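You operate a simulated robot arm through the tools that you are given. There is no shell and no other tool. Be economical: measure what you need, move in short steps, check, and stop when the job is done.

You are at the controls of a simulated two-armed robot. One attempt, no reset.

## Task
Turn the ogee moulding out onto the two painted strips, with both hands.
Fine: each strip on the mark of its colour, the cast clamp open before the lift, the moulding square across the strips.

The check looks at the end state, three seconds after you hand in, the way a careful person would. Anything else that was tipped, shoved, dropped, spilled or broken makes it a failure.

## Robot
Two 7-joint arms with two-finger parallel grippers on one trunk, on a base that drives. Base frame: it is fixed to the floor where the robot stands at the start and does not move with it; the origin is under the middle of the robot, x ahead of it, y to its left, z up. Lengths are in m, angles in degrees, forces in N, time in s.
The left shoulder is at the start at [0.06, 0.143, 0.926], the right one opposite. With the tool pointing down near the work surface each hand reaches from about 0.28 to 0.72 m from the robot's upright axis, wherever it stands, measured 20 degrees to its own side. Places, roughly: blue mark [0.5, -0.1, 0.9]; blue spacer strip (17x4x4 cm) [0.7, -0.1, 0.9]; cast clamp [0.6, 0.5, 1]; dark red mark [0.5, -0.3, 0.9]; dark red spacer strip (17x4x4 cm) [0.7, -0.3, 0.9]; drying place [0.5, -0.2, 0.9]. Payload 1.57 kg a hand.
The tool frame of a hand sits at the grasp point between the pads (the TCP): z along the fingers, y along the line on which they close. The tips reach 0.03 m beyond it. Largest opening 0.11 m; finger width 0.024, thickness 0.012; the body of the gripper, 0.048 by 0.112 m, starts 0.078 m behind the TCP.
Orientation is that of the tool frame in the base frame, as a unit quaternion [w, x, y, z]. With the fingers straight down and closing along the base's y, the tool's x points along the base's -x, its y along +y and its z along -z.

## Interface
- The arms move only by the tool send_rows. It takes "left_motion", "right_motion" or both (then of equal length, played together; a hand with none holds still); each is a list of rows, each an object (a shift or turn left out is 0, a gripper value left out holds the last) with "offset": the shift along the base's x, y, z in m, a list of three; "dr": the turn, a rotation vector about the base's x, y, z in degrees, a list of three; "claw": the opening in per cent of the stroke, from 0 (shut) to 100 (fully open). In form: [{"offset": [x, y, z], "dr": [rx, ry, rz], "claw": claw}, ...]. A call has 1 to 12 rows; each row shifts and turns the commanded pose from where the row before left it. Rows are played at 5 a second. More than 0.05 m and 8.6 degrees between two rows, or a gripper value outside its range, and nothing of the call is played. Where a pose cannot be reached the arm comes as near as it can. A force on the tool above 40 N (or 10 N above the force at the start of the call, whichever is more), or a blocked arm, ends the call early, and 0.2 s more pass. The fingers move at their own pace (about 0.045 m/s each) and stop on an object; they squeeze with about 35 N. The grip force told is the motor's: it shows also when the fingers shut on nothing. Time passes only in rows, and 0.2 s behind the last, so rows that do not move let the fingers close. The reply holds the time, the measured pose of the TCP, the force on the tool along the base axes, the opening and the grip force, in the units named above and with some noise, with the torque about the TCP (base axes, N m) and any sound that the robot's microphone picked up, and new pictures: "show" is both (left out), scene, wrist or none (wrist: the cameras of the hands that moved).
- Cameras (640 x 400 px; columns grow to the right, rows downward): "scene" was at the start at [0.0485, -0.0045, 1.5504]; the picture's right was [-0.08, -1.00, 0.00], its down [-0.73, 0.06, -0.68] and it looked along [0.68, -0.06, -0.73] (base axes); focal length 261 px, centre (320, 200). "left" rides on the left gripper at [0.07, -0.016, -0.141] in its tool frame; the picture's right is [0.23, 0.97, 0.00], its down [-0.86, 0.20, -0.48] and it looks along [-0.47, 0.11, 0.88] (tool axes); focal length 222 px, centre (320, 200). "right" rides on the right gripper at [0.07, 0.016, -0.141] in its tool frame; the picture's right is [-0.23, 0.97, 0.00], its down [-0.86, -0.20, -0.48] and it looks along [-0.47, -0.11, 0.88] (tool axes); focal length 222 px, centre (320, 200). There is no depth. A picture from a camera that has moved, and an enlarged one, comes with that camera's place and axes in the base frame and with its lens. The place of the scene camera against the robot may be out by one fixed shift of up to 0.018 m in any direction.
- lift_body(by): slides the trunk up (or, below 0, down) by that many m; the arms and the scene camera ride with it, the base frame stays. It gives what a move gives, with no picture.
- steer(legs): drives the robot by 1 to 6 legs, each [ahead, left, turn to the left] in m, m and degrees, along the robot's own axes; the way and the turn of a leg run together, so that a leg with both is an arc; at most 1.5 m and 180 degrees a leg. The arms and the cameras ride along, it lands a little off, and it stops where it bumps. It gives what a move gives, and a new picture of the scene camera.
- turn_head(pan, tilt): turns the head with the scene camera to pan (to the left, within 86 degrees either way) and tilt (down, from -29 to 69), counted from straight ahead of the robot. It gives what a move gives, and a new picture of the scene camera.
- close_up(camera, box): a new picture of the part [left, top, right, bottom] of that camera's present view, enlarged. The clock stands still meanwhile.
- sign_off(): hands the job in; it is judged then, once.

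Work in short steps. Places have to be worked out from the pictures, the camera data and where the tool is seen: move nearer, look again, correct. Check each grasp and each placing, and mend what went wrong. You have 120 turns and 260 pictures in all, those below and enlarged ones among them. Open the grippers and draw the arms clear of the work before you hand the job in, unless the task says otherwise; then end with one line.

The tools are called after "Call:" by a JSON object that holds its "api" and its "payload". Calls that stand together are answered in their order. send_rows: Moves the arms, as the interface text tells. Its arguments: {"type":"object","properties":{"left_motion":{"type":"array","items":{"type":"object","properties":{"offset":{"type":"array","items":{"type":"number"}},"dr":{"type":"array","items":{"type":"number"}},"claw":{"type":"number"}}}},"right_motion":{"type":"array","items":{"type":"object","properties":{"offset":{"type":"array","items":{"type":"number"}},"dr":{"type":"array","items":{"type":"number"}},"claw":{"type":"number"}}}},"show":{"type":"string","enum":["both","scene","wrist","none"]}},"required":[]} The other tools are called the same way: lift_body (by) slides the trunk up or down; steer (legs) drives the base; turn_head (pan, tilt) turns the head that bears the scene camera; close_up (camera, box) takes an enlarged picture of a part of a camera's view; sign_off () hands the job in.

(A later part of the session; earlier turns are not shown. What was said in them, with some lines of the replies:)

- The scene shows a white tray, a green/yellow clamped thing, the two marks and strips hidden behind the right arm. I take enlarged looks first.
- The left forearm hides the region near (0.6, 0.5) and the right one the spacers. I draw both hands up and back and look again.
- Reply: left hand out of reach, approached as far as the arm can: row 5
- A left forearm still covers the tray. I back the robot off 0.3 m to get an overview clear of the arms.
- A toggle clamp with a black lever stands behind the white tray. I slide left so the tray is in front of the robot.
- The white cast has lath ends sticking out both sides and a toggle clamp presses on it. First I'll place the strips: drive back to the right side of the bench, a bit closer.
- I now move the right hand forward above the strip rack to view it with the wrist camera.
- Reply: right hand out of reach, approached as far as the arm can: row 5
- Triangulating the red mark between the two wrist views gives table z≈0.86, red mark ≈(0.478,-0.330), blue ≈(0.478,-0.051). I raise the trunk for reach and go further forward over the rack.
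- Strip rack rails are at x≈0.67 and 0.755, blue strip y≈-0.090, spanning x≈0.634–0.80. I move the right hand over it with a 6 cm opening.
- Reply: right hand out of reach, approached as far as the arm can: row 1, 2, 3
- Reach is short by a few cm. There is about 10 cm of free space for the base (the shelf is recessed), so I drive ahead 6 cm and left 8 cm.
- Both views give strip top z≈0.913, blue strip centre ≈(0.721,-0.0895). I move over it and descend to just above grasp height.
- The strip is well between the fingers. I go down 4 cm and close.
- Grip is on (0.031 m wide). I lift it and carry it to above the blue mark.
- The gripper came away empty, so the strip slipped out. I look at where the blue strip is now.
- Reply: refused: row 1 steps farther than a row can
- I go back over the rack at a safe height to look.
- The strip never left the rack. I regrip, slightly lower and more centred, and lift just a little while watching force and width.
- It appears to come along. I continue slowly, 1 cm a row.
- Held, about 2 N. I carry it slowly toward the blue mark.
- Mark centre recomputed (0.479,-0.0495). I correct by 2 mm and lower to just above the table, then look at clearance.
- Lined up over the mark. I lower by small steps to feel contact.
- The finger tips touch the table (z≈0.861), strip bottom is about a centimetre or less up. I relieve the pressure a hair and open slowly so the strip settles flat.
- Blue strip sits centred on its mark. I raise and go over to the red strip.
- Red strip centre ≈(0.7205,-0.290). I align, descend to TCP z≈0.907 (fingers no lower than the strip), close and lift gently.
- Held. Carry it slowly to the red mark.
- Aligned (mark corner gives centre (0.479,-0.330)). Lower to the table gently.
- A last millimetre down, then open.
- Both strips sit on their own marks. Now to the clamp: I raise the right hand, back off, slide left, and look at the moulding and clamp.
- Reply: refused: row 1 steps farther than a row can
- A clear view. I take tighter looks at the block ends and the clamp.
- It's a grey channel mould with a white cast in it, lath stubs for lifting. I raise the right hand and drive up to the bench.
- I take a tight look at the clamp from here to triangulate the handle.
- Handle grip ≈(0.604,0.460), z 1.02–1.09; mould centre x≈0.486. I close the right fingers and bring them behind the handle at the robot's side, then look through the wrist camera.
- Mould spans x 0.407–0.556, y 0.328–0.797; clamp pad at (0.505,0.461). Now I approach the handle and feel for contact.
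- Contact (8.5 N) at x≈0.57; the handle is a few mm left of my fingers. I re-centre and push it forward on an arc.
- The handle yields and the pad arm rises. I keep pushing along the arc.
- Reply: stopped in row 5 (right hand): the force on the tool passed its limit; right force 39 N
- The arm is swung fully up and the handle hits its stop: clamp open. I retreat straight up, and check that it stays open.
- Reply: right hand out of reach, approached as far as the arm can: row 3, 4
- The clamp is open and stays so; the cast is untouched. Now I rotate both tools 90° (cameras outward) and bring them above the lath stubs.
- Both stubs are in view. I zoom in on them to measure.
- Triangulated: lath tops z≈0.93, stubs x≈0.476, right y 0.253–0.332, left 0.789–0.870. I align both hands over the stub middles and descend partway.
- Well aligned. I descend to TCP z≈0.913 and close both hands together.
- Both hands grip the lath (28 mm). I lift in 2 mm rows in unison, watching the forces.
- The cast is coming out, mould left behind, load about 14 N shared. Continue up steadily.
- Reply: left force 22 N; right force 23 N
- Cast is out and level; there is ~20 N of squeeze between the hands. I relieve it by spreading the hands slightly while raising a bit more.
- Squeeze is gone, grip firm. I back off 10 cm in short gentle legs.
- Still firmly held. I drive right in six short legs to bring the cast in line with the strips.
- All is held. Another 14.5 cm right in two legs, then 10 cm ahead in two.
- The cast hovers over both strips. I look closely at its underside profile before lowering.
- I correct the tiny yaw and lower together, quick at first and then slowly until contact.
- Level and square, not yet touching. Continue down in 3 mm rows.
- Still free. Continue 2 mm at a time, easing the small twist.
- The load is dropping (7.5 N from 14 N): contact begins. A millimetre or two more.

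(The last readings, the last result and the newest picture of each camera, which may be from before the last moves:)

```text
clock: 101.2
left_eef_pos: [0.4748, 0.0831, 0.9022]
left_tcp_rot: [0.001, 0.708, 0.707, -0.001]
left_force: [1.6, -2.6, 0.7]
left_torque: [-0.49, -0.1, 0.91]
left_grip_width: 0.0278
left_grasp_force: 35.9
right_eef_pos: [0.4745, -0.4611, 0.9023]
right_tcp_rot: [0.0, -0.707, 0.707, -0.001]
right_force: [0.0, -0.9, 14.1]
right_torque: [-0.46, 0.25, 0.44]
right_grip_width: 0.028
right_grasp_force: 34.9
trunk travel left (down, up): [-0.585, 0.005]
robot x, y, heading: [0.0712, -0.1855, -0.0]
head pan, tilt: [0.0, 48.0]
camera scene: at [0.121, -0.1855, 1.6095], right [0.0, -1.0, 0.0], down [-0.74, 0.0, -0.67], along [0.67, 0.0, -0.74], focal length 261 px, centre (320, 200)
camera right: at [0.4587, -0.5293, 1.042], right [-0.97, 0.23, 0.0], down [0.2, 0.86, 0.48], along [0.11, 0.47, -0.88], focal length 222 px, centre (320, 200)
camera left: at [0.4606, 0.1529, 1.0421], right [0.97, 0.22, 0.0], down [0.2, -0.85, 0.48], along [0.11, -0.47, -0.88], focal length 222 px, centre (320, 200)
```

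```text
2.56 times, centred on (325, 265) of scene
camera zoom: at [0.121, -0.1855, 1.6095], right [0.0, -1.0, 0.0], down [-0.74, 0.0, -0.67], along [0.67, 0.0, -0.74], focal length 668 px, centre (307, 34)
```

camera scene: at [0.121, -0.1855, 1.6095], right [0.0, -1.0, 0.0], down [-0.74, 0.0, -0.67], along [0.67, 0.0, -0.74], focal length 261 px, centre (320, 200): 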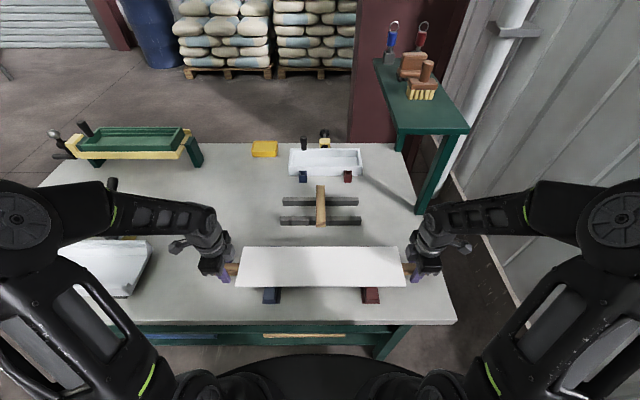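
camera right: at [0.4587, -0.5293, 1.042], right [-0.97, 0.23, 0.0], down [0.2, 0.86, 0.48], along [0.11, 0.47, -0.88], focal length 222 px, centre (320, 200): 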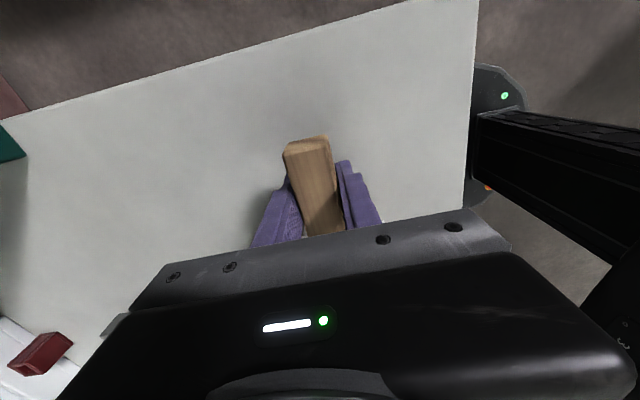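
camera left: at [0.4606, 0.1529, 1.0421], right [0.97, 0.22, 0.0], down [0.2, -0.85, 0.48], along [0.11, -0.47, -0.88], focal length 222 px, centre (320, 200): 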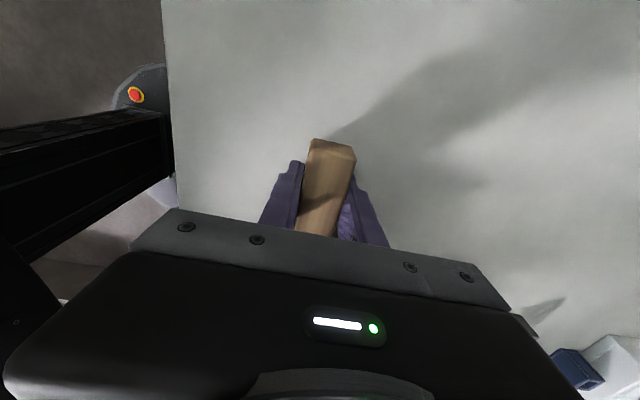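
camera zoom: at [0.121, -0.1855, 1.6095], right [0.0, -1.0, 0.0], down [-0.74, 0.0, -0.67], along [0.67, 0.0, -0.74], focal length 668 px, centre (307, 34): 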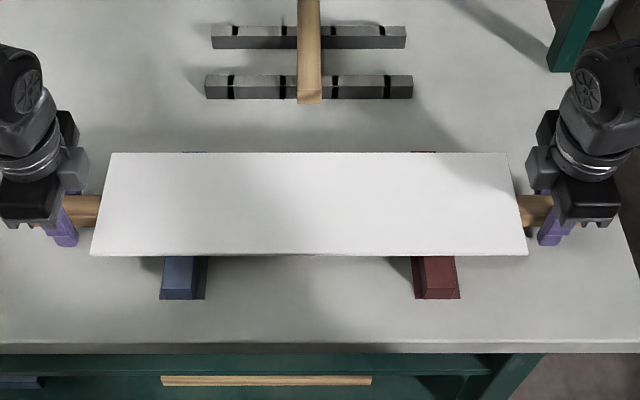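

Cast now rests on both strips (load gone through). I ease up half a millimetre and open both hands together a little to see it stays.

Call:
{"api": "send_rows", "payload": {"right_motion": [{"offset": [0, 0, 0.0006]}, {"claw": 34}, {}, {}, {}], "left_motion": [{"offset": [0, 0, 0.0002]}, {"claw": 34}, {}, {}, {}], "show": "both"}}

Call:
{"api": "close_up", "payload": {"camera": "scene", "box": [200, 210, 450, 320]}}

```text
clock: 102.4
left_eef_pos: [0.4751, 0.0822, 0.901]
left_tcp_rot: [0.0, 0.709, 0.706, 0.0]
left_force: [-0.4, -0.9, -0.5]
left_torque: [-0.03, 0.02, 0.0]
left_grip_width: 0.0378
left_grasp_force: 0.0
right_eef_pos: [0.4751, -0.4612, 0.9015]
right_tcp_rot: [-0.001, -0.706, 0.708, 0.0]
right_force: [0.7, 0.9, 0.5]
right_torque: [0.01, 0.0, -0.01]
right_grip_width: 0.0375
right_grasp_force: 0.1
trunk travel left (down, up): [-0.585, 0.005]
robot x, y, heading: [0.0753, -0.187, -0.2]
head pan, tilt: [0.0, 48.0]
camera scene: at [0.1217, -0.1858, 1.6092], right [0.0, -1.0, 0.0], down [-0.74, 0.0, -0.67], along [0.67, 0.0, -0.74], focal length 261 px, centre (320, 200)
camera right: at [0.4587, -0.5295, 1.0417], right [-0.97, 0.23, 0.0], down [0.2, 0.85, 0.48], along [0.11, 0.47, -0.88], focal length 222 px, centre (320, 200)
camera left: at [0.4609, 0.1528, 1.042], right [0.97, 0.22, 0.0], down [0.2, -0.86, 0.48], along [0.11, -0.47, -0.88], focal length 222 px, centre (320, 200)
```

scene: 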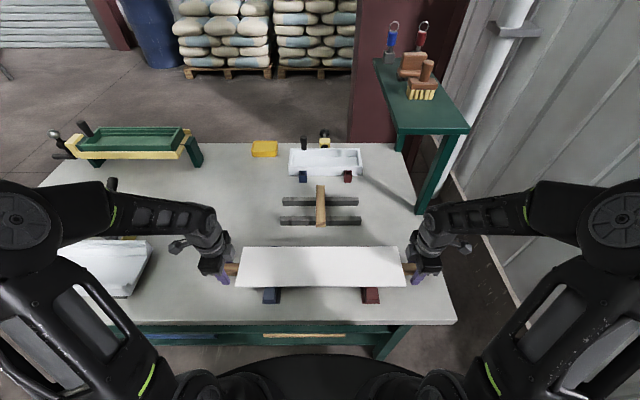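
right: 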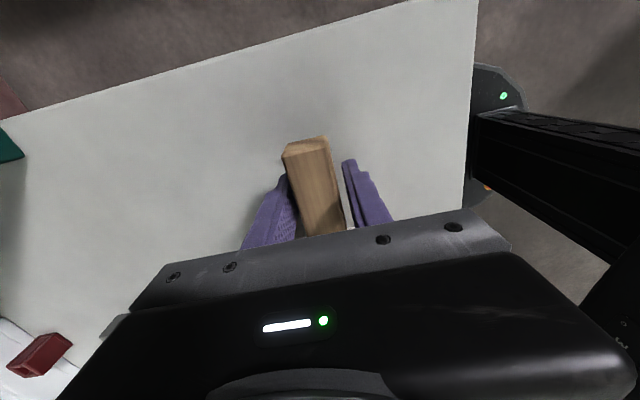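
left: 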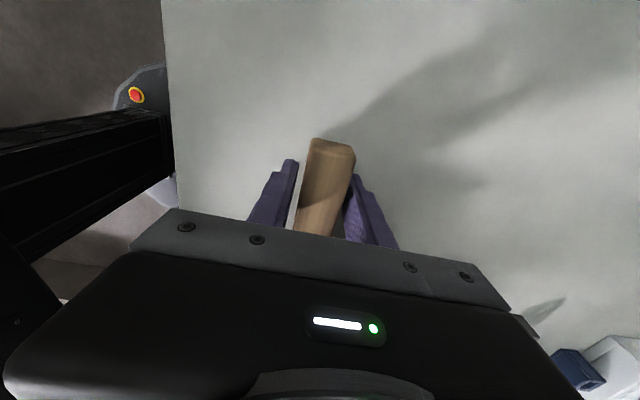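

```text
2.56 times, centred on (325, 265) of scene
camera zoom: at [0.1217, -0.1858, 1.6092], right [0.0, -1.0, 0.0], down [-0.74, 0.0, -0.67], along [0.67, 0.0, -0.74], focal length 668 px, centre (307, 34)
```

zoom: 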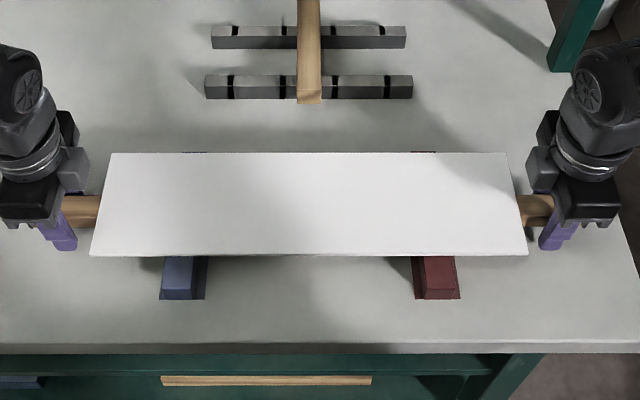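

The cast lies still and square, strips still on their marks. I open wider and raise both hands straight up.

Call:
{"api": "send_rows", "payload": {"right_motion": [{"claw": 60}, {}, {}, {"offset": [0, 0, 0.01]}, {"offset": [0, 0, 0.02]}, {"offset": [0, 0, 0.03]}, {"offset": [0, 0, 0.04]}, {"offset": [0, 0, 0.04]}, {"offset": [0, 0, 0.04]}, {}], "left_motion": [{"claw": 60}, {}, {}, {"offset": [0, 0, 0.01]}, {"offset": [0, 0, 0.02]}, {"offset": [0, 0, 0.03]}, {"offset": [0, 0, 0.04]}, {"offset": [0, 0, 0.04]}, {"offset": [0, 0, 0.04]}, {}], "show": "scene"}}

Call:
{"api": "steer", "payload": {"legs": [[-0.3, 0, 0]]}}

Call:
{"api": "close_up", "payload": {"camera": "scene", "box": [200, 120, 450, 290]}}

```text
clock: 104.6
left_eef_pos: [0.4748, 0.0818, 1.0812]
left_tcp_rot: [0.001, 0.708, 0.706, 0.0]
left_force: [0.3, 0.1, -0.3]
left_torque: [0.0, 0.01, -0.02]
left_grip_width: 0.066
left_grasp_force: 0.0
right_eef_pos: [0.4757, -0.4629, 1.0819]
right_tcp_rot: [0.0, -0.707, 0.708, 0.0]
right_force: [0.1, -0.5, 0.3]
right_torque: [0.01, -0.02, -0.01]
right_grip_width: 0.066
right_grasp_force: 0.1
trunk travel left (down, up): [-0.585, 0.005]
robot x, y, heading: [0.0729, -0.1831, -0.2]
head pan, tilt: [0.0, 48.0]
camera scene: at [0.1223, -0.1859, 1.6092], right [0.0, -1.0, 0.0], down [-0.74, 0.0, -0.67], along [0.67, 0.0, -0.74], focal length 261 px, centre (320, 200)
```

scene: 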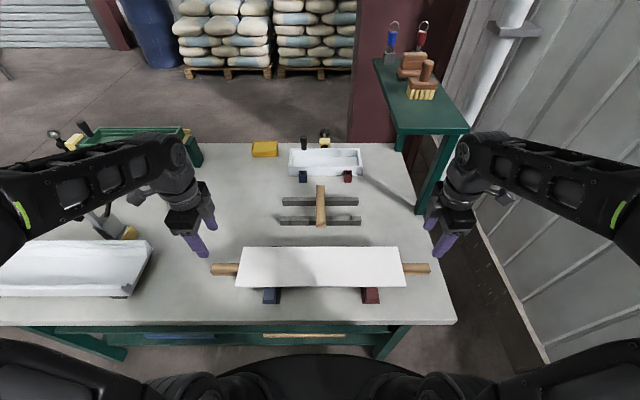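

```text
clock: 106.6
left_eef_pos: [0.177, 0.0851, 1.0807]
left_tcp_rot: [0.001, 0.707, 0.707, -0.001]
left_force: [0.6, 0.7, 1.3]
left_torque: [-0.01, -0.01, 0.01]
left_grip_width: 0.0658
left_grasp_force: 0.0
right_eef_pos: [0.1798, -0.4602, 1.0814]
right_tcp_rot: [0.0, 0.708, -0.706, 0.0]
right_force: [-0.4, -0.2, 0.5]
right_torque: [-0.03, -0.02, 0.04]
right_grip_width: 0.066
right_grasp_force: 0.1
trunk travel left (down, up): [-0.585, 0.005]
robot x, y, heading: [-0.2256, -0.1856, 0.1]
head pan, tilt: [0.0, 48.0]
camera scene: at [-0.1765, -0.1857, 1.6093], right [0.0, -1.0, 0.0], down [-0.74, 0.0, -0.67], along [0.67, 0.0, -0.74], focal length 261 px, centre (320, 200)
```

scene: 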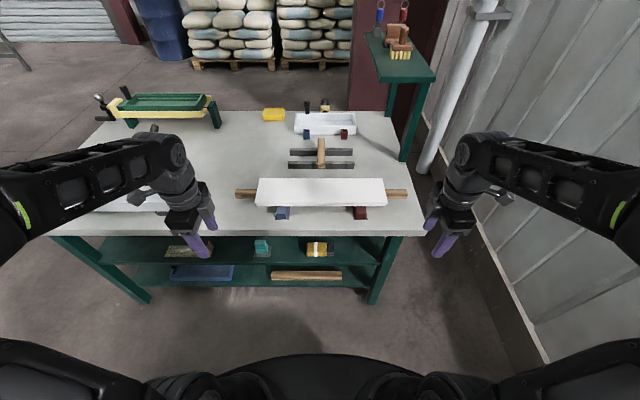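

```text
2.35 times, centred on (325, 205) of scene
camera zoom: at [-0.1765, -0.1857, 1.6093], right [0.0, -1.0, 0.0], down [-0.74, 0.0, -0.67], along [0.67, 0.0, -0.74], focal length 614 px, centre (308, 188)
```

zoom: 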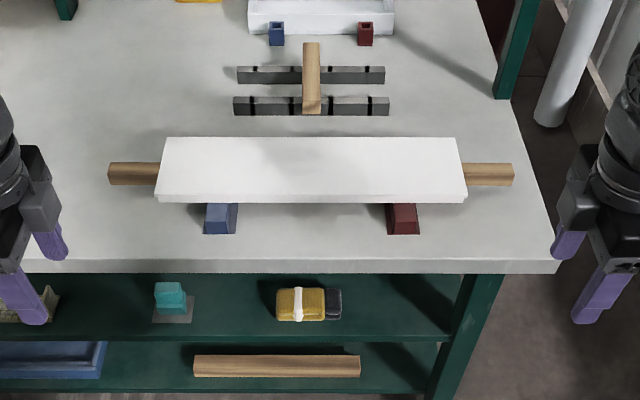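

The moulding rests square and centred on both strips, the strips are on their marks, the clamp is open, and the arms are clear with the grippers open. I hand in.

Call:
{"api": "sign_off", "payload": {}}

```text
The job is handed in.
```

The ogee moulding is out of its mould and lies square across the two strips. Blue and dark red each sit on the mark of their colour. I opened the clamp before the lift, and both hands are open and clear of the bench. The first try at lifting the blue strip slipped and left it in its rack. On the second try it was let go about a centimetre or less above its mark and settled centred on it.
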